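You operate a simulated robot arm through the tools that you are given. There is no shell and no other tool.

You are at the controls of a simulated two-armed robot. One attempt, no reset.

## Task
Take the purple cloth from the mat of lift table three and lay it out flat on the top of the white bench.
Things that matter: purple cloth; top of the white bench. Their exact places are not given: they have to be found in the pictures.

Only the result counts: the job must be done as asked and must still hold three seconds after the hand-in. Knocking over, shifting, dropping, spilling or breaking anything else fails it. Flat cloth is picked up by pressing the open fingertips on it (5 to 10 N) and closing them slowly along it; thin cloth reads only 2 to 8 mm in the jaws.

## Robot
Two 7-joint arms with two-finger parallel grippers on one trunk, on a base that moves. Base frame: it is fixed to the floor where the robot stands at the start and does not move with it; the origin is under the middle of the robot, x ahead of it, y to its left, z up; the surface under the hand at the start is at about z = 0.912. Units: m, rad, N and s.
The left shoulder is at the start at [0.06, 0.143, 0.914], the right one opposite. With the tool pointing down near the work surface each hand reaches from about 0.26 to 0.7 m from the robot's upright axis, wherever it stands, measured 20 degrees to its own side. Places, roughly: top of the white bench [2.5, -0.5, 0.9]. Payload 1.57 kg a hand.
The tool frame of a hand sits at the grasp point between the pads (the TCP): z along the fingers, y along the line on which they close. The tips reach 0.03 m beyond it. The gripper opens to 0.11 m. The fingers are 0.024 m wide and 0.012 m thick; the gripper's body (0.048 by 0.112 m) begins 0.078 m behind the TCP.
Orientation is told as [roll, pitch, yaw] about the base's x, y, z axes, in that order, counted from this pose: with the fingers straight down and closing along the base's y, the tool's x points along the base's -x, its y along +y and its z along -z.

## Interface
- The arms move only by the tool servo_tool. It takes "left_targets", "right_targets" or both (then of equal length, played together; a hand with none holds still); each is one flat list of numbers, 7 for each row, row after row: the shift along the tool's x, y, z in units of 250 mm (1.0 is 250 mm), then the turn, a rotation vector about the tool's x, y, z in units of 45 degrees (1.0 is 45 degrees), then the opening, from 0 (shut) to 1 (fully open). In form: [dx, dy, dz, wx, wy, wz, hand, dx, dy, dz, wx, wy, wz, hand, ...]. A call has 1 to 20 rows; each row is the pose to reach, as a shift and turn from the pose commanded when the call began, along the tool's axes at that moment. A call with a number of a shift or a turn outside -1 to 1 is refused whole. A row lasts 0.2 s, in which the tool goes at most 0.05 m and 0.15 rad; a call with a longer step from one row to the next is refused whole, and so is a gripper value outside its range. A pose out of reach is approached as far as the arm can. The call stops where the force on the tool passes 40 N (or 10 N more than at its start, if that is more) or the arm is blocked; 0.2 s more then pass. The fingers move at their own pace (about 0.045 m/s each) and stop on an object; they squeeze with about 37 N. The grip force told is the motor's: it shows also when the fingers shut on nothing. Time passes only in rows, and 0.2 s behind the last, so rows that repeat a pose let the fingers close. The reply holds the time, the measured pose of the TCP, the force on the tool along the base axes, the opening and the grip force, in the units named above and with some noise, with the torque about the TCP (base axes, N m) and any sound that the robot's microphone picked up.
- Cameras (640 x 400 px; columns grow to the right, rows downward): "scene" is now at [0.048, -0.0036, 1.5221]; the picture's right is [-0.03, -1.00, 0.00], its down [-0.77, 0.02, -0.64] and it looks along [0.64, -0.02, -0.77] (base axes); focal length 275 px, centre (320, 200). "left" rides on the left gripper at [0.07, -0.016, -0.141] in its tool frame; the picture's right is [0.23, 0.97, 0.00], its down [-0.86, 0.20, -0.48] and it looks along [-0.47, 0.11, 0.88] (tool axes); focal length 222 px, centre (320, 200). "right" rides on the right gripper at [0.07, 0.016, -0.141] in its tool frame; the picture's right is [-0.23, 0.97, 0.00], its down [-0.86, -0.20, -0.48] and it looks along [-0.47, -0.11, 0.88] (tool axes); focal length 222 px, centre (320, 200).
- camera(camera): a new picture of that camera. It takes no simulated time.
- raise_lower(by): slides the trunk up (or, below 0, down) by that many m; the arms and the scene camera ride with it, the base frame stays. It gives what a move gives, with no picture.
- base_move(legs): drives the robot by 1 to 6 legs, each [ahead, left, turn to the left] in m, m and rad, along the robot's own axes; the way and the turn of a leg run together, so that a leg with both is an arc; at most 1.5 m and 3.142 rad a leg. The arms and the cameras ride along, it lands a little off, and it stops where it bumps. It gives what a move gives.
- head_to(pan, tilt): turns the head with the scene camera to pan (to the left, within 1.501 rad either way) and tilt (down, from -0.506 to 1.204), counted from straight ahead of the robot. It gives what a move gives.
- locate(camera, pixels): for up to 12 pixels [column, row] of the newest picture of that camera ("zoom" is the newest enlarged one), the place [x, y, z] in the base frame of the surface seen there, good to about 0.002 m. It takes no simulated time.
- inspect(camera, box): a new picture of the part [left, top, right, bottom] of that camera's present view, enlarged. It takes no simulated time.
- close_job(): hands the job in; it is judged then, once.

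Open the grippers and draw the arms clear of the work before you hand the job in, unless the task says otherwise.

The tools are called after "Emit:" as a command line: name --argument value ..., lists and objects as JSON in quotes. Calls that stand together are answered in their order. servo_tool: Moves the arms, as the interface text tells. Its arguments: {"type":"object","properties":{"left_targets":{"type":"array","items":{"type":"number"}},"right_targets":{"type":"array","items":{"type":"number"}}},"required":[]} The other tools are called the same way: raise_lower (by) moves the trunk up or down; base_move (legs) drives the base; head_to (pan, tilt) turns the head that bears the scene camera; camera (camera) takes a picture; locate (camera, pixels) gives the place of the surface under pixels of a picture; inspect (camera, box) takes an enlarged picture of a part of a camera's view; close_job () hands the job in.

At the start:

```text
time_s: 0.0
left_tcp_pos: [0.4219, 0.1881, 1.0945]
left_ee_rot: [0.0, -0.001, 0.001]
left_wrist_force: [0.1, 0.3, 0.0]
left_moment: [0.0, 0.01, -0.01]
left_gripper_width: 0.1099
left_finger_force: 0.0
right_tcp_pos: [0.4453, -0.1229, 1.0891]
right_ee_rot: [-0.001, 0.0, 0.0]
right_wrist_force: [0.7, 0.6, 0.8]
right_moment: [0.04, 0.01, 0.02]
right_gripper_width: 0.1101
right_finger_force: 0.0
trunk travel left (down, up): [-0.513, 0.077]
robot x, y, heading: [-0.0036, -0.0004, 0.001]
head pan, tilt (commanded): [-0.026, 0.878]
```

scene: 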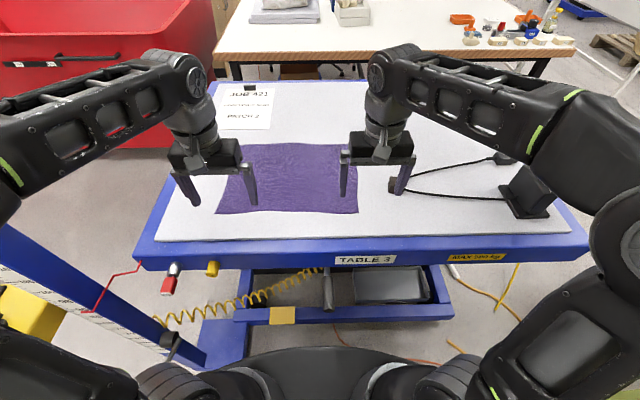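
right: 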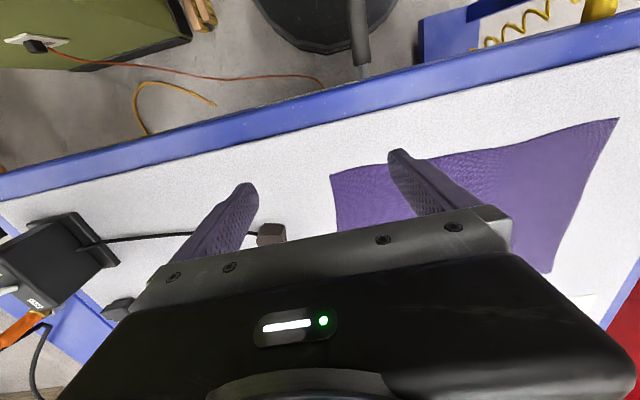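
left: 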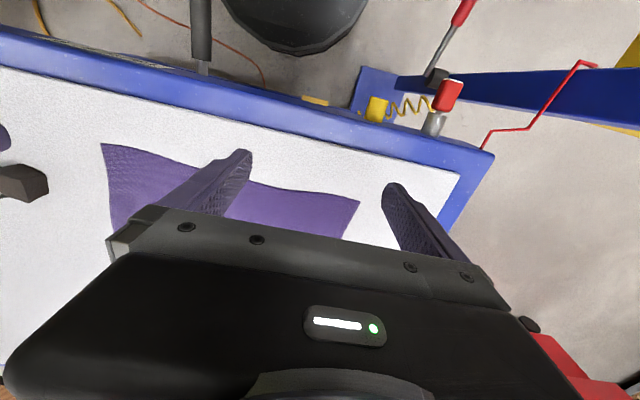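

The scene picture shows the purple cloth with corners at about (216,213), (358,213), (345,146), (245,143) on the mat. I'll locate these and some other points, and look around with the head later.

Emit:
locate --camera "scene" --pixels '[[217, 212], [357, 212], [345, 147], [247, 145], [300, 180], [300, 230], [397, 184], [530, 195], [290, 15], [240, 50], [560, 48], [468, 40]]'

Emit:
inspect --camera "scene" --box '[140, 70, 600, 280]'

```text
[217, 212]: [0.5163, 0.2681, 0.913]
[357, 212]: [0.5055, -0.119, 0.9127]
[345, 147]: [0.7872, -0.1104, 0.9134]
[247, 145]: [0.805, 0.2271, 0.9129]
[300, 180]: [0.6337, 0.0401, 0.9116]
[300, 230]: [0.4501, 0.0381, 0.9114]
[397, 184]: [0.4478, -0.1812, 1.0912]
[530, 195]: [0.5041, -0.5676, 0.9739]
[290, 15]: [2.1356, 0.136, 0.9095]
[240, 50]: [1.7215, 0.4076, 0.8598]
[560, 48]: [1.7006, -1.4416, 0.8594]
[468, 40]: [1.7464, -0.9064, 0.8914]
```

```text
1.39 times, centred on (370, 175) of scene
```

zoom: 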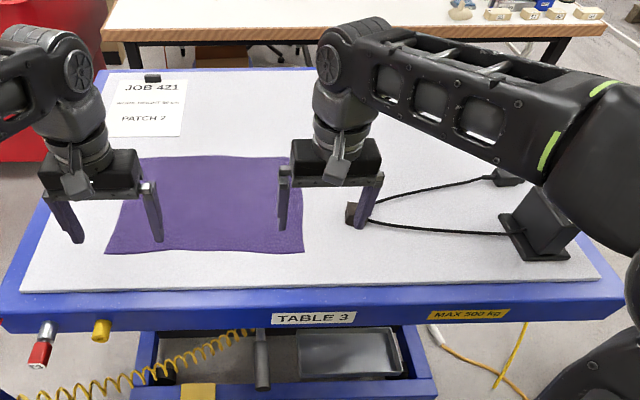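

The bench with a white top lies ahead beyond x = 1.7. I'll tilt the head up to see the whole bench and the surroundings.

Emit:
head_to --pan -0.2 --tilt 0.35

Emit:
camera --camera "scene"

```text
time_s: 0.9
left_tcp_pos: [0.4223, 0.1871, 1.0959]
left_ee_rot: [0.001, -0.001, 0.0]
left_wrist_force: [0.0, 0.5, 0.6]
left_moment: [0.02, 0.01, -0.01]
left_gripper_width: 0.1099
left_finger_force: 0.0
right_tcp_pos: [0.4442, -0.1232, 1.0882]
right_ee_rot: [-0.002, 0.0, 0.0]
right_wrist_force: [-0.1, 0.1, 0.1]
right_moment: [0.01, -0.01, 0.01]
right_gripper_width: 0.11
right_finger_force: 0.1
trunk travel left (down, up): [-0.513, 0.077]
robot x, y, heading: [-0.0004, 0.0013, 0.002]
head pan, tilt (commanded): [-0.201, 0.351]
```

```text
taken
```

scene: 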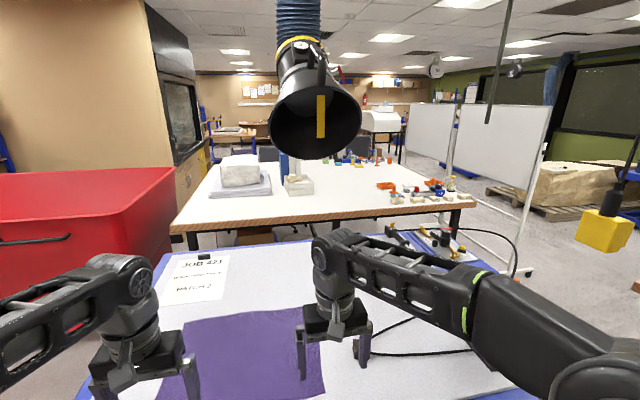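

The white bench spans columns 170–475 with a hanging extractor hood at (315,110), and a free area in the middle front. I'll locate its edges, the items on it, the hood, and the passage around the table.

Emit:
locate --camera "scene" --pixels '[[178, 228], [470, 203], [330, 213], [240, 192], [215, 190], [298, 192], [385, 185], [395, 200], [320, 155], [290, 130], [360, 110], [300, 60]]'

Emit:
locate --camera "scene" --pixels '[[345, 200], [230, 212], [340, 170], [375, 170], [450, 240], [525, 270], [155, 265], [250, 250], [440, 195], [490, 265], [600, 300], [160, 200]]'

Emit:
inspect --camera "scene" --box '[160, 130, 560, 290]'

```text
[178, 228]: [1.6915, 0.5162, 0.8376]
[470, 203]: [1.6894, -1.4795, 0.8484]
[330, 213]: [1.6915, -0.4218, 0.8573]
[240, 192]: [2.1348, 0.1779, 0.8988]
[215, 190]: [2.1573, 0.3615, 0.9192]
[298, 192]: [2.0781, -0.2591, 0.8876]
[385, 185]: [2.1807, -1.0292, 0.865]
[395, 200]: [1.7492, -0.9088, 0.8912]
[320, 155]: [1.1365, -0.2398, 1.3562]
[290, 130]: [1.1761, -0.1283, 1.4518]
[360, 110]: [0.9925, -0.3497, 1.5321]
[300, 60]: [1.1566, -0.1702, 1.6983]
```

```text
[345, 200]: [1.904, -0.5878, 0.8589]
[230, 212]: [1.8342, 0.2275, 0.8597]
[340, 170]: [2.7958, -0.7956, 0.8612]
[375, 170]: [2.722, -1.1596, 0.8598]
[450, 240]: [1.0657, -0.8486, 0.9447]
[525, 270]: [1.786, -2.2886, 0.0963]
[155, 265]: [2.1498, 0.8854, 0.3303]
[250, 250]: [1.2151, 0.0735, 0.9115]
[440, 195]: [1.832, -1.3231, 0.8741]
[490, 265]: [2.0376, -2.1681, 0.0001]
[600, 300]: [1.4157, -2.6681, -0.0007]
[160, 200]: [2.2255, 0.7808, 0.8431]
```

```text
1.60 times, centred on (360, 210) of scene
```

zoom: 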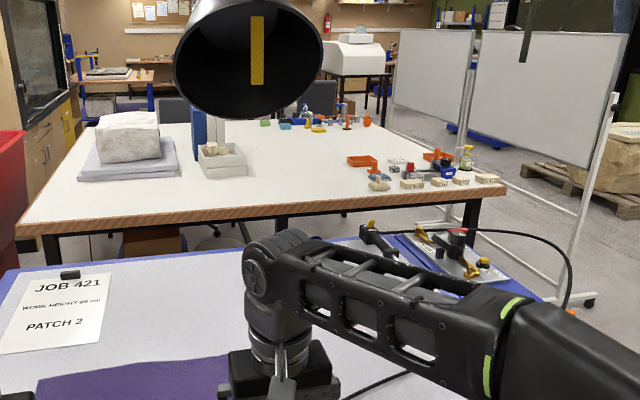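

The bench top is at z≈0.86 with front edge x≈1.69, y from 0.52 to -1.5; the free area is around (1.9, -0.5). Table 3 stands between us and the bench, so I look to the right to find a driving way.

Emit:
head_to --pan -0.9 --tilt 0.5

Emit:
camera --camera "scene"

```text
time_s: 2.0
left_tcp_pos: [0.4215, 0.1869, 1.0959]
left_ee_rot: [0.0, -0.002, 0.0]
left_wrist_force: [0.5, 0.5, -0.6]
left_moment: [0.0, -0.01, 0.0]
left_gripper_width: 0.11
left_finger_force: 0.1
right_tcp_pos: [0.4445, -0.1232, 1.0878]
right_ee_rot: [0.002, -0.001, -0.001]
right_wrist_force: [-0.5, -0.2, 0.1]
right_moment: [-0.03, 0.0, 0.0]
right_gripper_width: 0.11
right_finger_force: 0.1
trunk travel left (down, up): [-0.513, 0.077]
robot x, y, heading: [-0.0006, -0.0026, -0.001]
head pan, tilt (commanded): [-0.901, 0.499]
```

```text
taken
```

scene: 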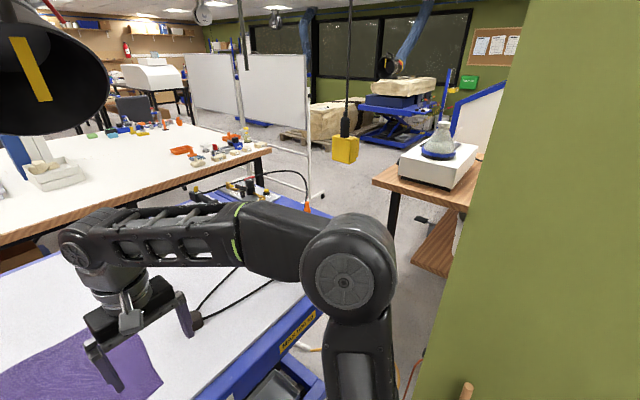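

To the right I see a wooden table with flask at (440,160), a hanging yellow pendant at (346,148), and a green wall panel from column 420. I locate these for a map.

Emit:
locate --camera "scene" --pixels '[[372, 180], [450, 208], [392, 235], [346, 148], [317, 320], [308, 195], [420, 380], [525, 10], [405, 260], [440, 275], [330, 205], [310, 345]]'

Emit:
locate --camera "scene" --pixels '[[340, 180], [320, 190], [270, 150], [225, 185], [300, 215], [320, 218], [482, 155], [410, 360], [402, 310], [600, 200], [300, 100], [346, 160]]'

Emit:
head_to --pan -1.3 --tilt 0.9

Emit:
camera --camera "scene"

```text
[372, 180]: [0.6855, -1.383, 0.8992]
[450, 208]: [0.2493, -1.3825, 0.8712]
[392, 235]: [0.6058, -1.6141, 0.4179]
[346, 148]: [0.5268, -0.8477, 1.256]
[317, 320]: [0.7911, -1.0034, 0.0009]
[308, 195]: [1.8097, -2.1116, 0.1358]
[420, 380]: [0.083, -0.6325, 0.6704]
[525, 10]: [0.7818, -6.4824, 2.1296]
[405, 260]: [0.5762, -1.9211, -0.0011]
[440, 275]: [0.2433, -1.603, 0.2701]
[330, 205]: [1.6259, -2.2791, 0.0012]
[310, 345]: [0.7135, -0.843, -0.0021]
```

```text
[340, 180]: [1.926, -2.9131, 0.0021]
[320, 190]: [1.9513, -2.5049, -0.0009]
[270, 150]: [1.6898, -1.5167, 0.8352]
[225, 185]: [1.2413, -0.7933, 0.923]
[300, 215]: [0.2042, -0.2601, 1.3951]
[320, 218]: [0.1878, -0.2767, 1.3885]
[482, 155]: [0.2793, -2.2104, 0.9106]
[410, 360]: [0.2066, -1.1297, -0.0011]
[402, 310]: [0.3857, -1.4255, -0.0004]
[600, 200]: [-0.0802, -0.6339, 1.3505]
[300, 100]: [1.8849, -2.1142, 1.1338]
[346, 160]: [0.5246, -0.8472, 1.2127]
```

```text
time_s: 2.9
left_tcp_pos: [0.4209, 0.1881, 1.096]
left_ee_rot: [0.001, -0.002, 0.001]
left_wrist_force: [0.5, 0.6, 0.1]
left_moment: [0.01, -0.03, 0.02]
left_gripper_width: 0.1099
left_finger_force: 0.0
right_tcp_pos: [0.4453, -0.1217, 1.0904]
right_ee_rot: [-0.001, -0.001, -0.001]
right_wrist_force: [-0.4, 0.8, 0.2]
right_moment: [0.0, 0.03, -0.01]
right_gripper_width: 0.11
right_finger_force: 0.0
trunk travel left (down, up): [-0.513, 0.077]
robot x, y, heading: [-0.0002, -0.0002, 0.001]
head pan, tilt (commanded): [-1.3, 0.901]
```

```text
taken
```

scene: 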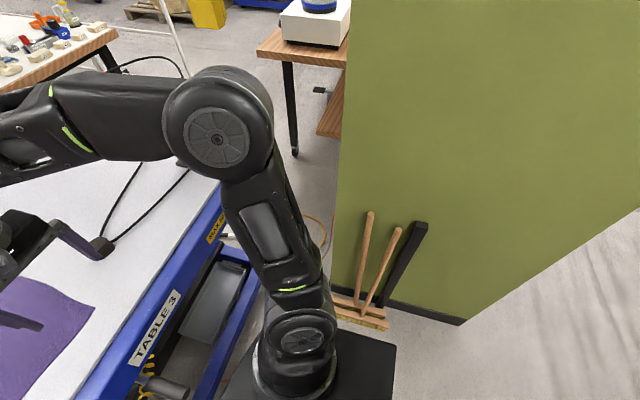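

There is a green partition to the right with leaning brooms/handles at (370,260). I locate its corners and the floor there.

Emit:
locate --camera "scene" --pixels '[[465, 322], [337, 280], [345, 100], [360, 318], [370, 220], [395, 260], [420, 230], [295, 150], [257, 55], [330, 130], [240, 240], [180, 290]]'

Emit:
head_to --pan -1.5 --tilt 0.6

Emit:
camera --camera "scene"

Emit:
head_to --pan 0.8 --tilt 0.6

Emit:
camera --camera "scene"

```text
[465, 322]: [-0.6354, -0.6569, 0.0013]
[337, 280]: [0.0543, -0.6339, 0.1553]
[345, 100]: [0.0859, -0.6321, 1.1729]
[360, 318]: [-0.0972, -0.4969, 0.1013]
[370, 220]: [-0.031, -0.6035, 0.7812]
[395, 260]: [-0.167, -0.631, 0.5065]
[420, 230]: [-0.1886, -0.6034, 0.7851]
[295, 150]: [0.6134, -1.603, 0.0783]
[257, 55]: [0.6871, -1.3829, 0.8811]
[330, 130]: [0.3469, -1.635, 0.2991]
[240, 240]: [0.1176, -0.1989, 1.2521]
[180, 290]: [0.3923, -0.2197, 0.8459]
```

```text
time_s: 3.7
left_tcp_pos: [0.4218, 0.1879, 1.0953]
left_ee_rot: [0.0, -0.001, -0.001]
left_wrist_force: [0.7, -0.7, -0.1]
left_moment: [0.01, -0.02, 0.01]
left_gripper_width: 0.1099
left_finger_force: 0.0
right_tcp_pos: [0.444, -0.1236, 1.0889]
right_ee_rot: [0.001, 0.001, 0.0]
right_wrist_force: [0.4, 0.3, 0.2]
right_moment: [0.0, -0.01, -0.02]
right_gripper_width: 0.1099
right_finger_force: 0.0
trunk travel left (down, up): [-0.513, 0.077]
robot x, y, heading: [0.0005, 0.0013, -0.0]
head pan, tilt (commanded): [-1.499, 0.6]
```

```text
taken
```

scene: 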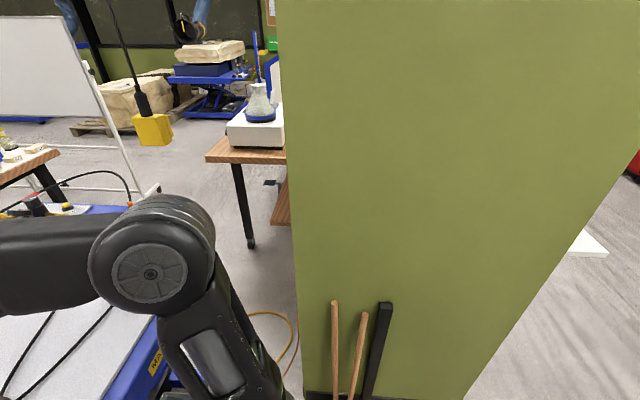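

```text
time_s: 5.8
left_tcp_pos: [0.4212, 0.1872, 1.0954]
left_ee_rot: [0.0, -0.002, 0.001]
left_wrist_force: [0.1, 0.1, 0.3]
left_moment: [0.01, -0.04, 0.03]
left_gripper_width: 0.1102
left_finger_force: 0.1
right_tcp_pos: [0.4447, -0.123, 1.0897]
right_ee_rot: [-0.002, 0.001, -0.003]
right_wrist_force: [0.0, 0.2, -1.3]
right_moment: [0.0, 0.0, -0.02]
right_gripper_width: 0.1099
right_finger_force: 0.0
trunk travel left (down, up): [-0.513, 0.077]
robot x, y, heading: [0.0057, 0.0001, -0.001]
head pan, tilt (commanded): [0.799, 0.6]
```

```text
taken
```

scene: 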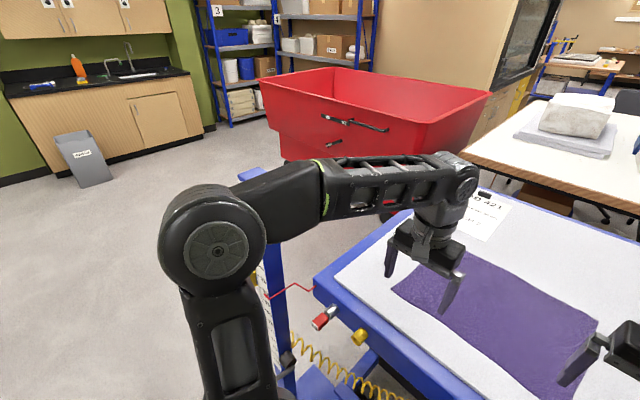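

On the left are a red bin (around (370,110)) and free floor. I locate the bin's outline, the table's corner and the gaps.

Emit:
locate --camera "scene" --pixels '[[258, 82], [420, 122], [490, 92], [340, 68], [280, 155], [325, 275], [462, 150], [415, 210], [575, 225], [150, 250], [265, 250], [480, 130]]'

Emit:
head_to --pan 0.35 --tilt 0.35

Emit:
camera --camera "scene"

```text
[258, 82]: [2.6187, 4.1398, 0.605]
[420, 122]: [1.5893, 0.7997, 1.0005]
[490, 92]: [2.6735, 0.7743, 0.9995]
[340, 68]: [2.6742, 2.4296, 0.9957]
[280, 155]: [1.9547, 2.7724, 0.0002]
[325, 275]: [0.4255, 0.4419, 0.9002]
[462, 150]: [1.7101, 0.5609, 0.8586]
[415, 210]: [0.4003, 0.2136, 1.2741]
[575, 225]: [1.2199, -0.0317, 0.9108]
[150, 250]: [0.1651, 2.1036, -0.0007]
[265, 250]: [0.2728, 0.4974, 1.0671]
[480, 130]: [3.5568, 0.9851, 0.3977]
```

```text
time_s: 6.7
left_tcp_pos: [0.4213, 0.1865, 1.096]
left_ee_rot: [0.0, -0.002, 0.001]
left_wrist_force: [-0.3, 0.2, -0.8]
left_moment: [0.02, 0.01, -0.02]
left_gripper_width: 0.1099
left_finger_force: 0.0
right_tcp_pos: [0.4441, -0.1242, 1.0885]
right_ee_rot: [0.001, -0.001, 0.001]
right_wrist_force: [0.7, -0.2, 0.4]
right_moment: [-0.02, 0.02, -0.01]
right_gripper_width: 0.1098
right_finger_force: 0.0
trunk travel left (down, up): [-0.513, 0.077]
robot x, y, heading: [0.0017, -0.0021, 0.003]
head pan, tilt (commanded): [0.351, 0.351]
```

```text
taken
```

scene: 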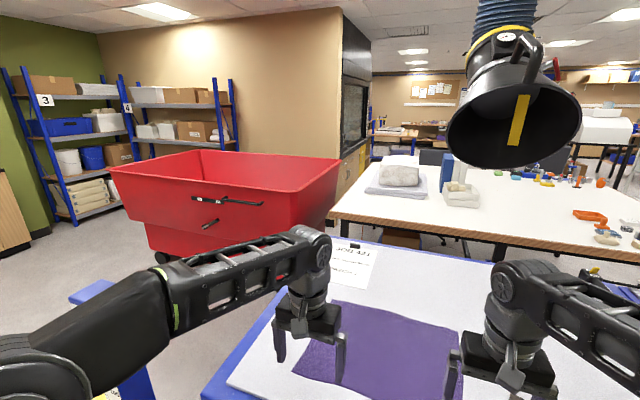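

I now check the robot's own base size and the near floor by looking straight down, and also the table's back edge.

Emit:
head_to --pan 0.0 --tilt 1.2

Emit:
camera --camera "scene"

Emit:
head_to --pan 0.0 --tilt 0.5

Emit:
camera --camera "scene"

```text
time_s: 7.9
left_tcp_pos: [0.4202, 0.1871, 1.0943]
left_ee_rot: [-0.001, -0.002, -0.001]
left_wrist_force: [-0.8, 0.2, 0.1]
left_moment: [-0.02, 0.02, 0.02]
left_gripper_width: 0.1099
left_finger_force: 0.1
right_tcp_pos: [0.4446, -0.1232, 1.0885]
right_ee_rot: [0.0, 0.001, 0.001]
right_wrist_force: [-0.1, -1.2, 0.2]
right_moment: [0.01, -0.02, 0.0]
right_gripper_width: 0.1098
right_finger_force: 0.0
trunk travel left (down, up): [-0.513, 0.077]
robot x, y, heading: [-0.0004, 0.0017, -0.004]
head pan, tilt (commanded): [0.0, 1.201]
```

```text
taken
```

scene: 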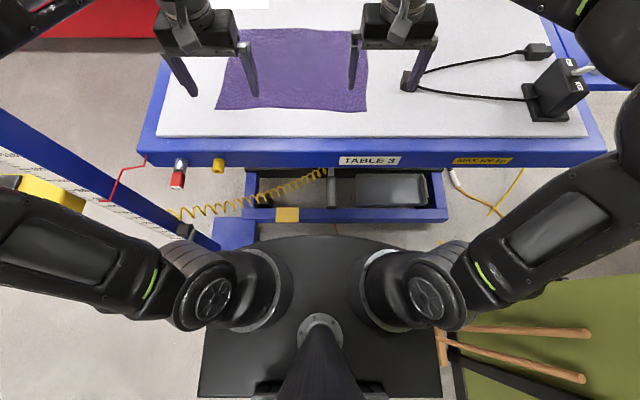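

```text
time_s: 9.0
left_tcp_pos: [0.4205, 0.1875, 1.0962]
left_ee_rot: [-0.001, -0.001, 0.001]
left_wrist_force: [0.1, 0.9, -0.1]
left_moment: [-0.01, 0.02, 0.02]
left_gripper_width: 0.1101
left_finger_force: 0.0
right_tcp_pos: [0.4444, -0.1224, 1.089]
right_ee_rot: [0.0, 0.0, 0.0]
right_wrist_force: [-0.1, -0.1, 0.3]
right_moment: [-0.01, -0.04, 0.02]
right_gripper_width: 0.1099
right_finger_force: 0.0
trunk travel left (down, up): [-0.513, 0.077]
robot x, y, heading: [0.0015, -0.0001, 0.004]
head pan, tilt (commanded): [0.0, 0.499]
```

```text
taken
```

scene: 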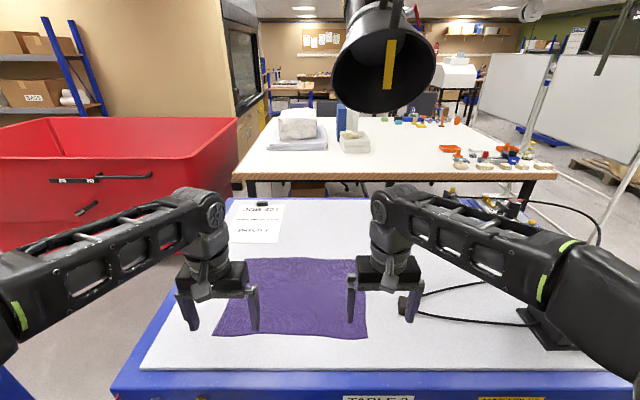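

I take the downward view again to measure the base plate, the blue mast to the left, and the table's front edge.

Emit:
head_to --pan 0.0 --tilt 1.2

Emit:
camera --camera "scene"

Emit:
locate --camera "scene" --pixels '[[205, 385], [437, 385], [440, 310], [330, 238], [225, 245], [30, 150], [130, 215], [50, 190], [180, 165], [600, 145], [142, 160], [280, 215]]'

Emit:
locate --camera "scene" --pixels '[[150, 180], [218, 165], [340, 148], [200, 240], [100, 300], [470, 260], [500, 280], [550, 330], [60, 350], [590, 40], [540, 100], [130, 60]]'

Emit:
head_to --pan 1.1 --tilt 1.0

Emit:
camera --camera "scene"

```text
time_s: 10.0
left_tcp_pos: [0.4211, 0.1871, 1.0944]
left_ee_rot: [-0.001, -0.002, -0.002]
left_wrist_force: [0.1, 0.4, -0.7]
left_moment: [-0.01, 0.02, 0.0]
left_gripper_width: 0.1098
left_finger_force: 0.2
right_tcp_pos: [0.4443, -0.1225, 1.0895]
right_ee_rot: [0.0, 0.002, 0.0]
right_wrist_force: [1.2, 0.0, 0.9]
right_moment: [0.02, 0.0, -0.01]
right_gripper_width: 0.1098
right_finger_force: 0.1
trunk travel left (down, up): [-0.513, 0.077]
robot x, y, heading: [-0.0038, 0.0003, -0.004]
head pan, tilt (commanded): [0.0, 1.201]
```

```text
taken
```

scene: 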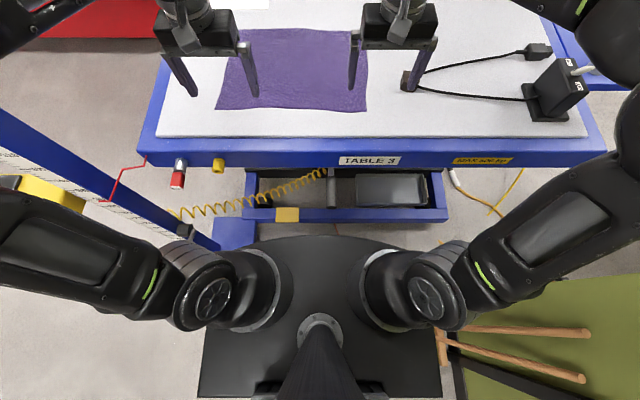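

```text
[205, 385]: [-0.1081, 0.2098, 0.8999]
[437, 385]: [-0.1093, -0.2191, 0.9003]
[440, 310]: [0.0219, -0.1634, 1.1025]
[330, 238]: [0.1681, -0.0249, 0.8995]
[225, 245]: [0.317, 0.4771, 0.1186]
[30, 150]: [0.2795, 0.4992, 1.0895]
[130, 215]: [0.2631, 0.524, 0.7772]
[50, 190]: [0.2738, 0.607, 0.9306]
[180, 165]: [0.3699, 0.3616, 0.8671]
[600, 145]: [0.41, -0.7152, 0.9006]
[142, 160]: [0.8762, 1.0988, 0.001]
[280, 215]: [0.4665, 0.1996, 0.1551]
```

```text
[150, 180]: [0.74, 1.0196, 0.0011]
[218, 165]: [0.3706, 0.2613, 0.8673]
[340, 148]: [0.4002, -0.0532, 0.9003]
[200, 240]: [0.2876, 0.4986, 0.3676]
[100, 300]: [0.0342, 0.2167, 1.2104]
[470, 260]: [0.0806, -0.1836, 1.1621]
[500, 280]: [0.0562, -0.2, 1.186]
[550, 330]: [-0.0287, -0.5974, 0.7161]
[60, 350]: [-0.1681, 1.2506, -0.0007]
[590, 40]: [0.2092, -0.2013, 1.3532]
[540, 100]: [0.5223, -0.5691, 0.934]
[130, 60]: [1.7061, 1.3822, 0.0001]
```

```text
time_s: 11.4
left_tcp_pos: [0.4215, 0.1878, 1.0962]
left_ee_rot: [0.0, 0.0, -0.001]
left_wrist_force: [0.5, 1.0, -1.0]
left_moment: [-0.03, 0.01, 0.02]
left_gripper_width: 0.11
left_finger_force: 0.0
right_tcp_pos: [0.4439, -0.1229, 1.0893]
right_ee_rot: [0.0, 0.0, 0.0]
right_wrist_force: [-0.2, -0.2, 0.7]
right_moment: [-0.02, 0.01, 0.0]
right_gripper_width: 0.1102
right_finger_force: 0.1
trunk travel left (down, up): [-0.513, 0.077]
robot x, y, heading: [-0.0022, -0.0004, 0.001]
head pan, tilt (commanded): [1.1, 1.0]
```

```text
taken
```

scene: 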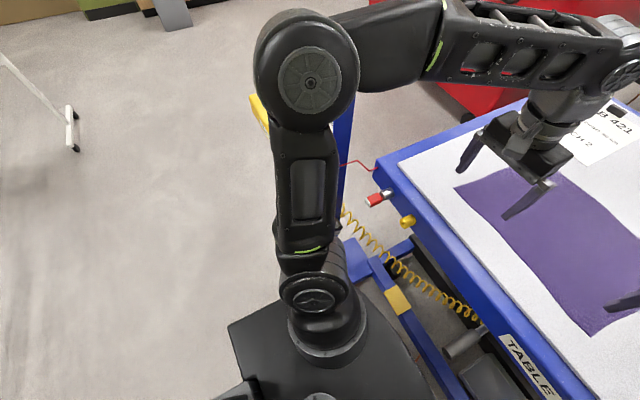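

The base plate at z = 0.9 spans roughly x −0.11…0.17, y ±0.22, and a blue mast stands at (0.28, 0.5). I look back-left and back-right to know the free floor.

Emit:
head_to --pan 1.5 --tilt 0.45

Emit:
camera --camera "scene"

Emit:
locate --camera "scene" --pixels '[[10, 300], [100, 300], [200, 300], [10, 200], [100, 200], [200, 200], [300, 250], [100, 150], [200, 150], [300, 200], [30, 380], [400, 200]]'

Emit:
head_to --pan -1.5 --tilt 0.45

Emit:
camera --camera "scene"

Emit:
locate --camera "scene" --pixels '[[630, 300], [600, 220], [590, 260], [635, 210], [560, 320], [630, 150], [600, 100], [300, 30], [620, 60], [635, 120], [638, 180], [520, 370]]'

```text
time_s: 12.3
left_tcp_pos: [0.4222, 0.187, 1.0949]
left_ee_rot: [0.001, -0.001, 0.001]
left_wrist_force: [-0.1, 0.7, 0.2]
left_moment: [0.0, 0.01, 0.01]
left_gripper_width: 0.1098
left_finger_force: 0.1
right_tcp_pos: [0.4436, -0.1221, 1.0885]
right_ee_rot: [-0.001, 0.0, 0.0]
right_wrist_force: [1.2, 0.2, -0.4]
right_moment: [0.0, -0.01, 0.0]
right_gripper_width: 0.1101
right_finger_force: 0.1
trunk travel left (down, up): [-0.513, 0.077]
robot x, y, heading: [-0.0037, 0.0005, -0.004]
head pan, tilt (commanded): [1.499, 0.45]
```

```text
taken
```

scene: 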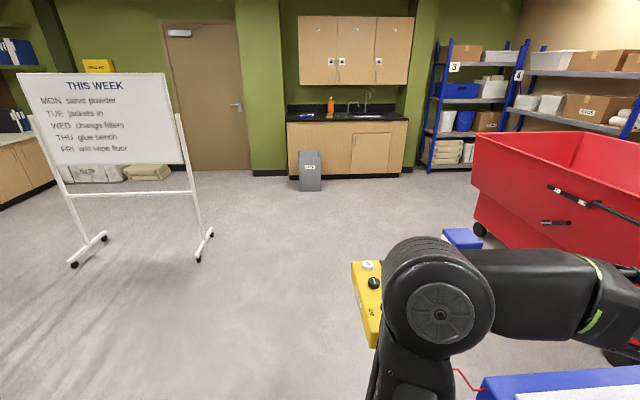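

```text
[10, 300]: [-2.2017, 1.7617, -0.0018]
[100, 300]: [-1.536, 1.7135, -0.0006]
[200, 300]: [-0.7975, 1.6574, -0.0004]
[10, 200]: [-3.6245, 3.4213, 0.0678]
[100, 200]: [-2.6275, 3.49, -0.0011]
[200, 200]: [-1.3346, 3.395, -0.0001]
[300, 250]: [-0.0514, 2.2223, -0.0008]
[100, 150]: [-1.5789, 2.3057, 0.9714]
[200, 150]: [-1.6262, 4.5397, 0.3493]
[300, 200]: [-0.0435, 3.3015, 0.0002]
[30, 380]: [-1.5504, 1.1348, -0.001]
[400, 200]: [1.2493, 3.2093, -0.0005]
```

```text
time_s: 14.9
left_tcp_pos: [0.4214, 0.1879, 1.0948]
left_ee_rot: [0.001, -0.002, 0.0]
left_wrist_force: [-0.7, -0.1, 0.0]
left_moment: [0.0, 0.02, 0.03]
left_gripper_width: 0.1098
left_finger_force: 0.1
right_tcp_pos: [0.4436, -0.124, 1.0897]
right_ee_rot: [0.001, 0.0, 0.0]
right_wrist_force: [0.4, 0.3, 0.0]
right_moment: [0.01, 0.0, 0.0]
right_gripper_width: 0.1098
right_finger_force: 0.2
trunk travel left (down, up): [-0.513, 0.077]
robot x, y, heading: [-0.0013, -0.0038, 0.003]
head pan, tilt (commanded): [-1.499, 0.45]
```

```text
taken
```

scene: 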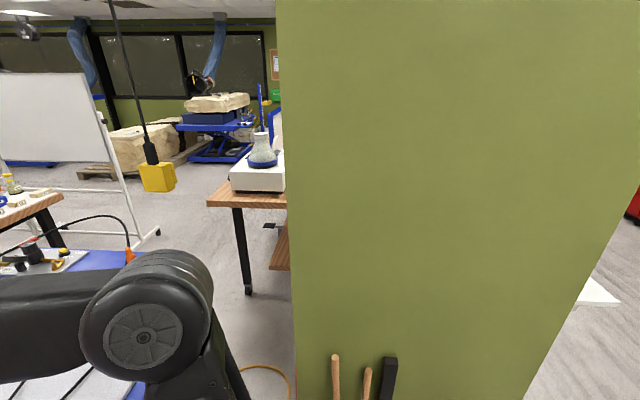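

```text
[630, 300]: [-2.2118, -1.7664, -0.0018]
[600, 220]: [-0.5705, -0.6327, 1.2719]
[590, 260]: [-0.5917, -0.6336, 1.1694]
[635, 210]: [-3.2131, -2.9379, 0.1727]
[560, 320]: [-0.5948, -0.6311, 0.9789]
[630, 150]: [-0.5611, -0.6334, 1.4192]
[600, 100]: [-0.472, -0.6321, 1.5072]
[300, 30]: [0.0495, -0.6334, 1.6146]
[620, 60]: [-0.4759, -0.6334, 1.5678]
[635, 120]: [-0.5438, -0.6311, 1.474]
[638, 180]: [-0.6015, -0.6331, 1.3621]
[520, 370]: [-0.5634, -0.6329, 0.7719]
```

The left and back-left floor is open. I measure the gap between table 3's back edge and the bench's front, and the free places on the bench.

Emit:
head_to --pan 0.0 --tilt 0.45

Emit:
inspect --camera "scene" --box '[210, 90, 410, 215]'

Emit:
inspect --camera "scene" --box '[400, 90, 640, 240]'

```text
time_s: 16.5
left_tcp_pos: [0.4215, 0.1884, 1.0946]
left_ee_rot: [-0.001, 0.0, 0.001]
left_wrist_force: [-0.6, -0.7, 0.1]
left_moment: [-0.01, -0.01, -0.02]
left_gripper_width: 0.11
left_finger_force: 0.0
right_tcp_pos: [0.4451, -0.1233, 1.0891]
right_ee_rot: [-0.001, 0.0, 0.0]
right_wrist_force: [-0.1, -0.2, -0.3]
right_moment: [0.0, -0.04, 0.0]
right_gripper_width: 0.1101
right_finger_force: 0.0
trunk travel left (down, up): [-0.513, 0.077]
robot x, y, heading: [-0.001, -0.0009, -0.0]
head pan, tilt (commanded): [0.0, 0.45]
```

```text
3.20 times, centred on (310, 152) of scene
```

zoom: 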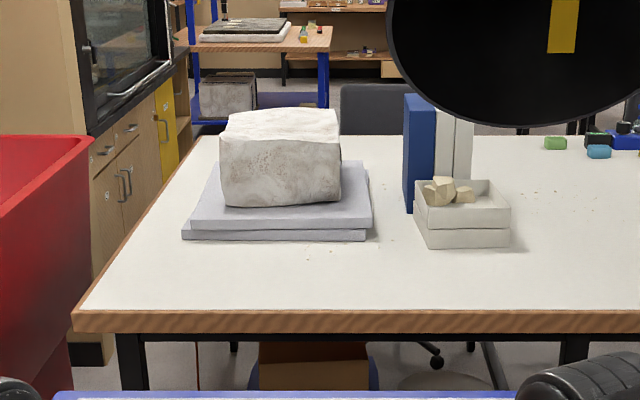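

```text
2.67 times, centred on (520, 165) of scene
```

zoom: 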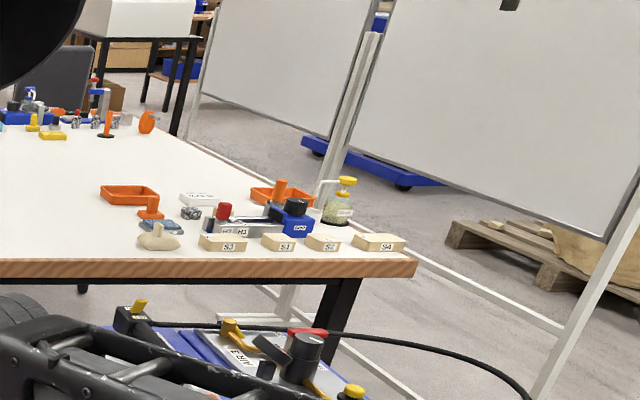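

I locate the items on the bench's right part from this zoom, then the left part from a new one.

Emit:
locate --camera "zoom" --pixels '[[150, 245], [110, 200], [400, 245], [20, 262], [15, 180], [350, 185], [280, 300], [330, 390], [230, 340], [50, 140], [230, 240], [415, 262]]'

Emit:
inspect --camera "scene" --box '[210, 90, 410, 215]'

Emit:
locate --camera "zoom" --pixels '[[183, 238], [364, 238], [418, 245], [508, 245], [210, 140], [450, 312], [85, 310], [280, 394], [95, 130], [30, 390], [380, 160], [590, 180]]'

```text
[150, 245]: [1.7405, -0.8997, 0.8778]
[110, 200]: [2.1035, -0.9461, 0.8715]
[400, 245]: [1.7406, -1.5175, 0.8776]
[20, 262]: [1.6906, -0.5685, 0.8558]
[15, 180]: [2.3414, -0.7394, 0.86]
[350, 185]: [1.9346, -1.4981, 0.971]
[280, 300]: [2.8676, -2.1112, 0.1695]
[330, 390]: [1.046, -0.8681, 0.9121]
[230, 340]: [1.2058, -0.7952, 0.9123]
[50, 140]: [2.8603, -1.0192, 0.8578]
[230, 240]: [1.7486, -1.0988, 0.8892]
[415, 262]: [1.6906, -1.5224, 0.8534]
```

```text
3.20 times, centred on (310, 152) of scene
```

zoom: 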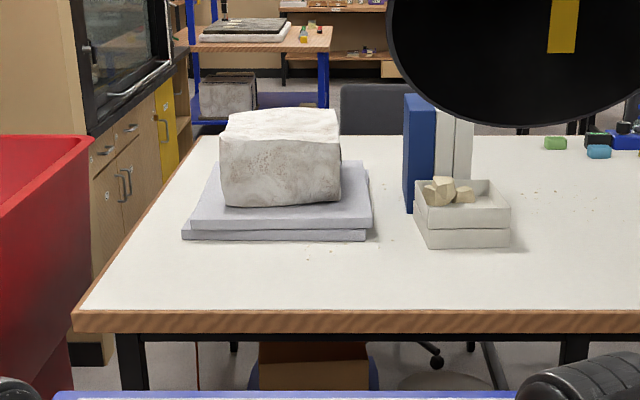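

```text
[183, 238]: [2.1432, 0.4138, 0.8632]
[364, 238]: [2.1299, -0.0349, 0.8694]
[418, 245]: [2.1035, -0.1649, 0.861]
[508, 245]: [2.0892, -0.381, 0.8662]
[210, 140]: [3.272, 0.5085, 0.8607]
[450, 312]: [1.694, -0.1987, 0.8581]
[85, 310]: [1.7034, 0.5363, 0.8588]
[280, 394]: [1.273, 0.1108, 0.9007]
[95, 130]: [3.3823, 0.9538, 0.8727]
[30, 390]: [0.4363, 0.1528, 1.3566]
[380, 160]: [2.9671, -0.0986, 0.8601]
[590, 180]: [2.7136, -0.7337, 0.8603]
```

The gap between table back (x≈1.28) and bench front (1.69) is about 0.41 m. The wrist pictures show the robot's dark base disc at the top, so I locate its rim to know the footprint.

Emit:
camera --camera "right"

Emit:
camera --camera "left"

Emit:
locate --camera "right" --pixels '[[325, 50], [270, 25], [390, 15], [250, 3], [362, 60], [325, 20], [300, 45], [430, 40], [500, 15], [570, 10], [180, 30], [330, 5]]'

Emit:
locate --camera "left" --pixels '[[295, 48], [230, 15], [360, 15], [295, 10], [260, 40], [330, 40], [370, 90], [520, 90], [440, 100], [440, 80], [470, 20], [430, 80]]'

```text
taken
```

right: 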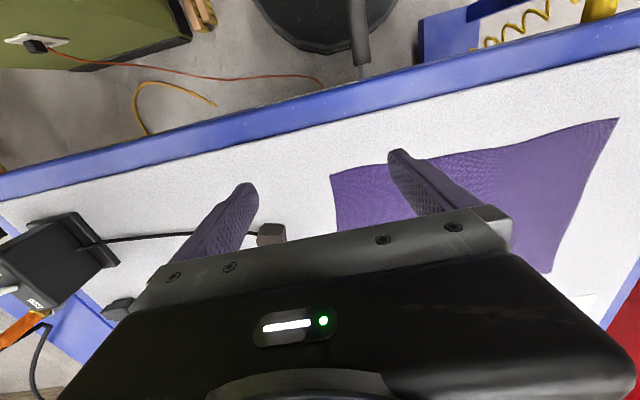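

```text
taken
```

left: 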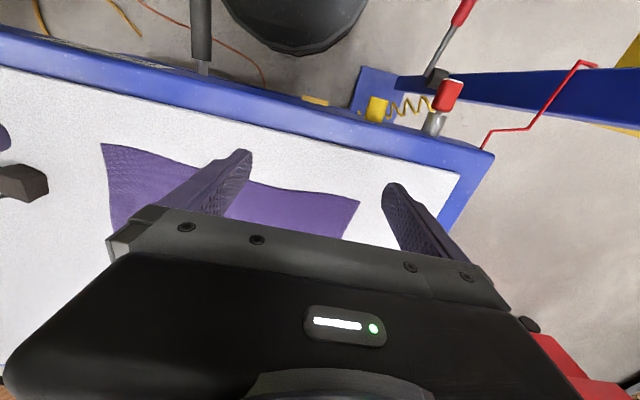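

```text
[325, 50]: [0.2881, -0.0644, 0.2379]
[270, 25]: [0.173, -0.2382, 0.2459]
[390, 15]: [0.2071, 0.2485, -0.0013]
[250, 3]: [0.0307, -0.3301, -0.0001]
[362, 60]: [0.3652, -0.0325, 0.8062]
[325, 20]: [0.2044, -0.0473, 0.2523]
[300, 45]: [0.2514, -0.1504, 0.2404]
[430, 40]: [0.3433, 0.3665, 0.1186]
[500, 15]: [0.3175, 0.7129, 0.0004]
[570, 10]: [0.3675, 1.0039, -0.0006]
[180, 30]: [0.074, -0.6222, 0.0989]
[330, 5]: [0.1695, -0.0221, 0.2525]
```

```text
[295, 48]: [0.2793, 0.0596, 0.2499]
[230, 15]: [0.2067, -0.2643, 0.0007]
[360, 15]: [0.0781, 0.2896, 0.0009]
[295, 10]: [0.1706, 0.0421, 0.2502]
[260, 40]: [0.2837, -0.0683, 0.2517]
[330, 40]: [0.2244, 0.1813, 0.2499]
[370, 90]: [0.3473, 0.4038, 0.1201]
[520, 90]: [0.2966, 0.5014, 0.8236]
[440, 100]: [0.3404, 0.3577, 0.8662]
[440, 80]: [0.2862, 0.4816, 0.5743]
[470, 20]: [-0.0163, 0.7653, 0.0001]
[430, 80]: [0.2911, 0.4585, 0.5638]
```

The base is a disc of radius ≈0.29 m and height 0.25 m, so it can partly slip under table tops. Before touching the cloth I'll scout the left way: back off, go left, then ahead beside the table, all over floor seen free.

Emit:
base_move --legs '[[-0.5, 0, 0], [0, 1.2, 0], [1.2, 0, 0]]'

Emit:
head_to --pan -0.5 --tilt 0.5

Emit:
camera --camera "scene"

```text
time_s: 30.8
left_tcp_pos: [1.0844, 1.4346, 1.0952]
left_ee_rot: [-0.001, -0.002, 0.017]
left_wrist_force: [0.4, 0.7, 0.2]
left_moment: [0.01, -0.01, 0.01]
left_gripper_width: 0.1101
left_finger_force: 0.0
right_tcp_pos: [1.1134, 1.1258, 1.0889]
right_ee_rot: [-0.001, 0.002, 0.019]
right_wrist_force: [0.0, 0.4, -0.3]
right_moment: [-0.02, 0.03, -0.01]
right_gripper_width: 0.11
right_finger_force: 0.2
trunk travel left (down, up): [-0.513, 0.077]
robot x, y, heading: [0.6671, 1.24, 0.017]
head pan, tilt (commanded): [0.0, 0.45]
```

```text
time_s: 31.8
left_tcp_pos: [1.0843, 1.4358, 1.0958]
left_ee_rot: [0.002, -0.001, 0.017]
left_wrist_force: [0.9, 0.3, -0.1]
left_moment: [0.06, 0.03, -0.02]
left_gripper_width: 0.11
left_finger_force: 0.1
right_tcp_pos: [1.1129, 1.1245, 1.0898]
right_ee_rot: [-0.001, 0.0, 0.019]
right_wrist_force: [-0.4, 0.9, -0.3]
right_moment: [-0.02, -0.01, 0.0]
right_gripper_width: 0.1098
right_finger_force: 0.0
trunk travel left (down, up): [-0.513, 0.077]
robot x, y, heading: [0.665, 1.2412, 0.015]
head pan, tilt (commanded): [-0.499, 0.499]
```

```text
taken
```

scene: 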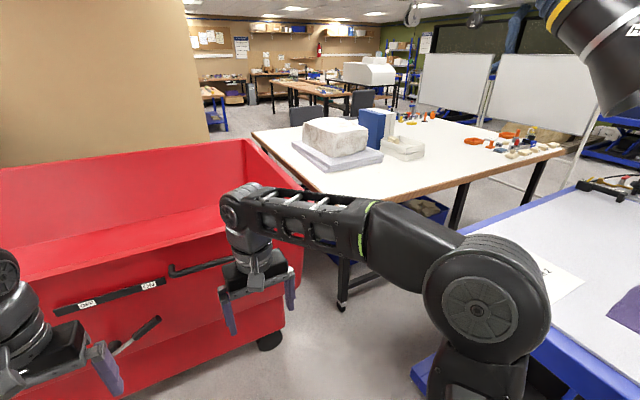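

I'm at (0.67, 1.24). The bench's left leg shows at (343,290) and the bin's corner at (285,330). I locate these and look lower toward the gap.

Emit:
locate --camera "scene" --pixels '[[343, 305], [345, 265], [285, 325], [268, 342], [300, 230], [246, 142], [415, 375], [460, 215], [400, 340], [350, 350], [560, 185], [430, 208]]'

Emit:
head_to --pan -0.75 --tilt 0.75

Emit:
camera --camera "scene"

```text
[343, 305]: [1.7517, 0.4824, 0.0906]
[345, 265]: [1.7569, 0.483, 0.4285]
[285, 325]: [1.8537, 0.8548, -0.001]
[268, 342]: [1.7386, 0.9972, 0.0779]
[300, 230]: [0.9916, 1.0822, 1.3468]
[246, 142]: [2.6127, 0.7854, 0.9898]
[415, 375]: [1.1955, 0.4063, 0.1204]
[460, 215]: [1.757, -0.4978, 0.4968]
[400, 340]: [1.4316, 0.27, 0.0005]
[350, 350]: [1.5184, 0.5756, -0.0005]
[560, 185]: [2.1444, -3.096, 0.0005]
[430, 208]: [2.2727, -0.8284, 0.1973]
```

```text
time_s: 32.5
left_tcp_pos: [1.0843, 1.4346, 1.0948]
left_ee_rot: [0.0, -0.001, 0.015]
left_wrist_force: [0.4, 0.2, -0.6]
left_moment: [-0.02, -0.01, 0.02]
left_gripper_width: 0.1102
left_finger_force: 0.1
right_tcp_pos: [1.1123, 1.1253, 1.0895]
right_ee_rot: [0.0, 0.0, 0.019]
right_wrist_force: [0.0, -0.4, -0.8]
right_moment: [0.0, -0.03, 0.02]
right_gripper_width: 0.1102
right_finger_force: 0.0
trunk travel left (down, up): [-0.513, 0.077]
robot x, y, heading: [0.6669, 1.2424, 0.014]
head pan, tilt (commanded): [-0.75, 0.75]
```

```text
taken
```

scene: 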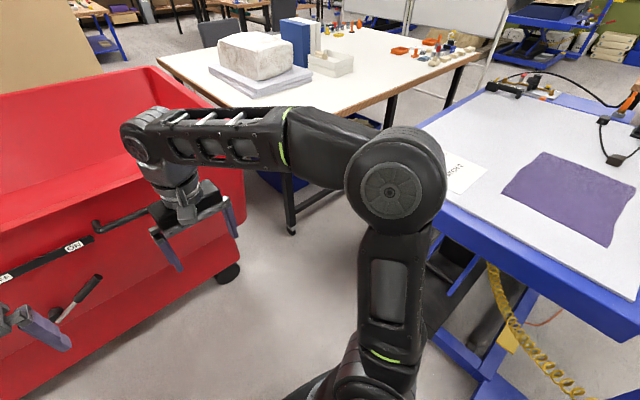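

The bench leg stands at (1.75, 0.48) and the table frame's corner near (1.20, 0.41): a floor gap of only ≈0.53 m against a 0.58 m base. I'll scout the other side: back to x≈-0.7 and look right behind the green wall.

Emit:
base_move --legs '[[-1.4, 0, 0]]'

Emit:
head_to --pan -1.5 --tilt 0.4

Emit:
camera --camera "scene"

```text
time_s: 39.5
left_tcp_pos: [-0.3075, 1.4044, 1.0947]
left_ee_rot: [-0.001, -0.002, 0.033]
left_wrist_force: [-0.3, 0.2, -0.2]
left_moment: [-0.02, 0.01, -0.01]
left_gripper_width: 0.1101
left_finger_force: 0.0
right_tcp_pos: [-0.2743, 1.0961, 1.0891]
right_ee_rot: [0.001, 0.001, 0.033]
right_wrist_force: [-0.4, -0.8, 0.2]
right_moment: [-0.03, -0.02, 0.0]
right_gripper_width: 0.1098
right_finger_force: 0.1
trunk travel left (down, up): [-0.513, 0.077]
robot x, y, heading: [-0.7205, 1.203, 0.029]
head pan, tilt (commanded): [-0.75, 0.75]
```

```text
time_s: 40.6
left_tcp_pos: [-0.3075, 1.4052, 1.0947]
left_ee_rot: [0.001, -0.001, 0.032]
left_wrist_force: [0.3, -0.1, -0.1]
left_moment: [0.04, 0.03, -0.01]
left_gripper_width: 0.1101
left_finger_force: 0.1
right_tcp_pos: [-0.2742, 1.0957, 1.0889]
right_ee_rot: [0.0, 0.001, 0.033]
right_wrist_force: [0.0, 0.2, 0.5]
right_moment: [0.02, 0.02, 0.0]
right_gripper_width: 0.11
right_finger_force: 0.1
trunk travel left (down, up): [-0.513, 0.077]
robot x, y, heading: [-0.7188, 1.2035, 0.036]
head pan, tilt (commanded): [-1.499, 0.4]
```

```text
taken
```

scene: 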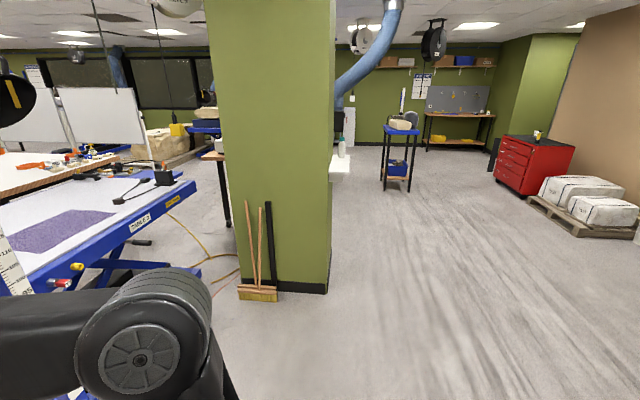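

The green thing is a pillar with brooms leaning on it, and beyond it at column 340 there's a white surface; open floor lies to the right. I locate these.

Emit:
locate --camera "scene" --pixels '[[333, 275], [328, 220], [345, 165], [333, 172], [347, 155], [400, 190], [340, 200], [380, 240], [500, 180], [530, 205], [390, 130], [345, 145]]'

Emit:
base_move --legs '[[-0.5, 0, 0], [0, -1.3, 0]]'

Emit:
head_to --pan -1.3 --tilt 0.5

Emit:
camera --camera "scene"

```text
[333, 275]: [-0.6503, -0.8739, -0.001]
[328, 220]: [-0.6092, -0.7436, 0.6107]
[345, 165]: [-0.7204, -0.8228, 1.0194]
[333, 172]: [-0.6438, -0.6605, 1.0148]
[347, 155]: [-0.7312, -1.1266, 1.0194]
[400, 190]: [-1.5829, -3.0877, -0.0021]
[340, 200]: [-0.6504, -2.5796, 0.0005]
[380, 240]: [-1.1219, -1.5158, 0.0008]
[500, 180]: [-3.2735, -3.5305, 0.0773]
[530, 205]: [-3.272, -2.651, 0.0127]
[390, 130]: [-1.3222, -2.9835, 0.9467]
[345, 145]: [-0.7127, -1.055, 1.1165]
```

```text
time_s: 49.2
left_tcp_pos: [-0.7473, 0.16, 1.0959]
left_ee_rot: [-0.001, -0.003, 0.03]
left_wrist_force: [-0.1, 0.3, 0.6]
left_moment: [0.01, 0.01, -0.01]
left_gripper_width: 0.1098
left_finger_force: 0.0
right_tcp_pos: [-0.716, -0.1509, 1.0889]
right_ee_rot: [0.0, -0.001, 0.029]
right_wrist_force: [0.1, -0.5, -0.5]
right_moment: [0.0, 0.03, 0.02]
right_gripper_width: 0.1102
right_finger_force: 0.1
trunk travel left (down, up): [-0.513, 0.077]
robot x, y, heading: [-1.1663, -0.041, 0.028]
head pan, tilt (commanded): [-1.499, 0.4]
```

```text
time_s: 50.0
left_tcp_pos: [-0.7474, 0.1594, 1.0947]
left_ee_rot: [-0.001, -0.001, 0.03]
left_wrist_force: [0.6, -0.4, -0.4]
left_moment: [0.01, 0.02, 0.02]
left_gripper_width: 0.1101
left_finger_force: 0.1
right_tcp_pos: [-0.7158, -0.1506, 1.089]
right_ee_rot: [0.0, 0.0, 0.029]
right_wrist_force: [1.1, 0.2, 0.9]
right_moment: [0.0, 0.0, -0.02]
right_gripper_width: 0.1099
right_finger_force: 0.1
trunk travel left (down, up): [-0.513, 0.077]
robot x, y, heading: [-1.1624, -0.0428, 0.034]
head pan, tilt (commanded): [-1.3, 0.499]
```

```text
taken
```

scene: 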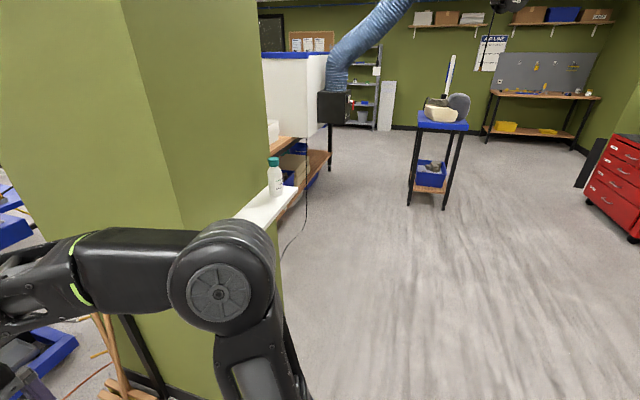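

The pillar carries a shelf with a bottle at (-0.71, -1.05), z≈1.02–1.15, so I must stay clear of it. I back off to x≈-1.7 and go right to see the way behind the wooden table.

Emit:
base_move --legs '[[-0.45, 0, 0], [0, -1.5, 0], [0, -0.6, 0]]'

Emit:
head_to --pan -0.4 --tilt 0.4

Emit:
camera --camera "scene"

```text
time_s: 62.8
left_tcp_pos: [-1.1662, -1.9958, 1.0948]
left_ee_rot: [0.0, -0.002, -0.001]
left_wrist_force: [-0.4, 0.3, 0.0]
left_moment: [0.01, 0.0, 0.02]
left_gripper_width: 0.1102
left_finger_force: 0.1
right_tcp_pos: [-1.1443, -2.3052, 1.0885]
right_ee_rot: [0.001, 0.001, -0.001]
right_wrist_force: [-0.4, 0.7, 0.3]
right_moment: [0.02, -0.01, -0.02]
right_gripper_width: 0.1101
right_finger_force: 0.1
trunk travel left (down, up): [-0.513, 0.077]
robot x, y, heading: [-1.588, -2.1817, -0.003]
head pan, tilt (commanded): [-1.3, 0.499]
```

```text
time_s: 64.0
left_tcp_pos: [-1.1675, -1.9957, 1.0957]
left_ee_rot: [0.001, -0.003, -0.002]
left_wrist_force: [0.1, -1.3, 0.9]
left_moment: [-0.01, 0.05, 0.02]
left_gripper_width: 0.1099
left_finger_force: 0.1
right_tcp_pos: [-1.1447, -2.3058, 1.0889]
right_ee_rot: [-0.001, 0.001, -0.004]
right_wrist_force: [0.4, -0.5, -0.3]
right_moment: [-0.03, 0.0, -0.03]
right_gripper_width: 0.1101
right_finger_force: 0.1
trunk travel left (down, up): [-0.513, 0.077]
robot x, y, heading: [-1.5889, -2.1768, -0.005]
head pan, tilt (commanded): [-0.4, 0.4]
```

```text
taken
```

scene: 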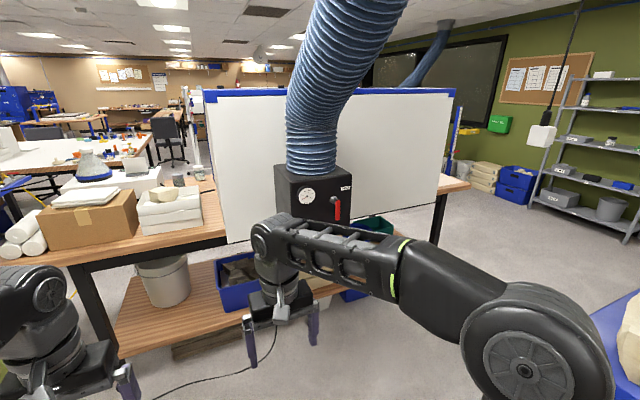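

The wooden table carries a box, a machine and a divider; its right end is near (455,185) with free floor beyond. I locate corners for a route.

Emit:
locate --camera "scene" --pixels '[[468, 183], [440, 230], [75, 262], [130, 355], [200, 340], [455, 92], [520, 200], [630, 235], [500, 190], [470, 210], [25, 250], [330, 250]]'

Emit:
head_to --pan -0.9 --tilt 0.4

Emit:
camera --camera "scene"

Emit:
locate --camera "scene" --pixels '[[200, 200], [250, 220], [300, 200], [350, 220], [400, 240], [450, 200], [500, 200], [550, 250], [600, 200], [300, 260], [350, 170], [420, 300]]'

```text
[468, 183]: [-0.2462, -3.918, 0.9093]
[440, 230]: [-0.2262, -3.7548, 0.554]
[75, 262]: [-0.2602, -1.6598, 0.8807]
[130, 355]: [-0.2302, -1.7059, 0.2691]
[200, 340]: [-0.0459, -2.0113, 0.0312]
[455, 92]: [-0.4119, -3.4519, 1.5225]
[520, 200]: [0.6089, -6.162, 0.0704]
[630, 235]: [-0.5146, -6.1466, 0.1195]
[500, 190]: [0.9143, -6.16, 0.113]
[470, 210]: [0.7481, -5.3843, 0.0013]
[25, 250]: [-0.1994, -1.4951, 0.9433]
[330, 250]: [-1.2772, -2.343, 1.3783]
```

```text
time_s: 65.0
left_tcp_pos: [-1.1657, -1.9959, 1.0946]
left_ee_rot: [-0.002, -0.002, -0.001]
left_wrist_force: [0.1, 1.2, -0.7]
left_moment: [-0.02, -0.04, 0.0]
left_gripper_width: 0.1096
left_finger_force: 0.1
right_tcp_pos: [-1.1442, -2.3055, 1.0892]
right_ee_rot: [0.0, 0.001, -0.005]
right_wrist_force: [-0.4, -0.1, 0.4]
right_moment: [-0.03, -0.04, 0.0]
right_gripper_width: 0.1099
right_finger_force: 0.0
trunk travel left (down, up): [-0.513, 0.077]
robot x, y, heading: [-1.5881, -2.1855, -0.002]
head pan, tilt (commanded): [-0.901, 0.4]
```

```text
taken
```

scene: 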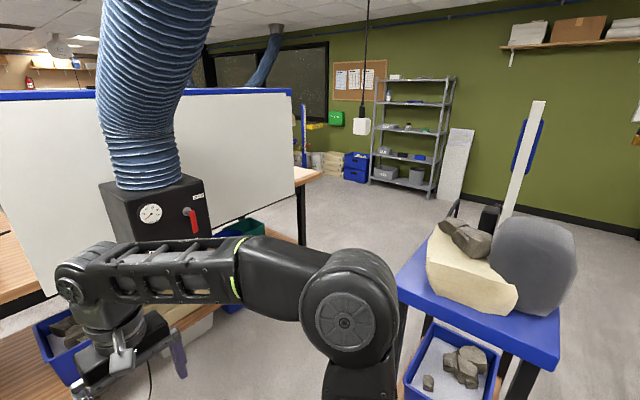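

```text
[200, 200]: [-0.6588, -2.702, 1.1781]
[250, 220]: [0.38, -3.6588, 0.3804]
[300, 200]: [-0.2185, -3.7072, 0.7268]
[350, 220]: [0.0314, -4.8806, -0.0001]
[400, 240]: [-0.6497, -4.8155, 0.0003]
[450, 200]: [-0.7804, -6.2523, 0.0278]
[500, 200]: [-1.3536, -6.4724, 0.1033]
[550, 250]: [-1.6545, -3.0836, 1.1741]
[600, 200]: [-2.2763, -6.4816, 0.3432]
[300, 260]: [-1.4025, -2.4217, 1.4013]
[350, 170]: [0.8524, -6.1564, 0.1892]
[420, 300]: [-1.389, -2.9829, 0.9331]
```

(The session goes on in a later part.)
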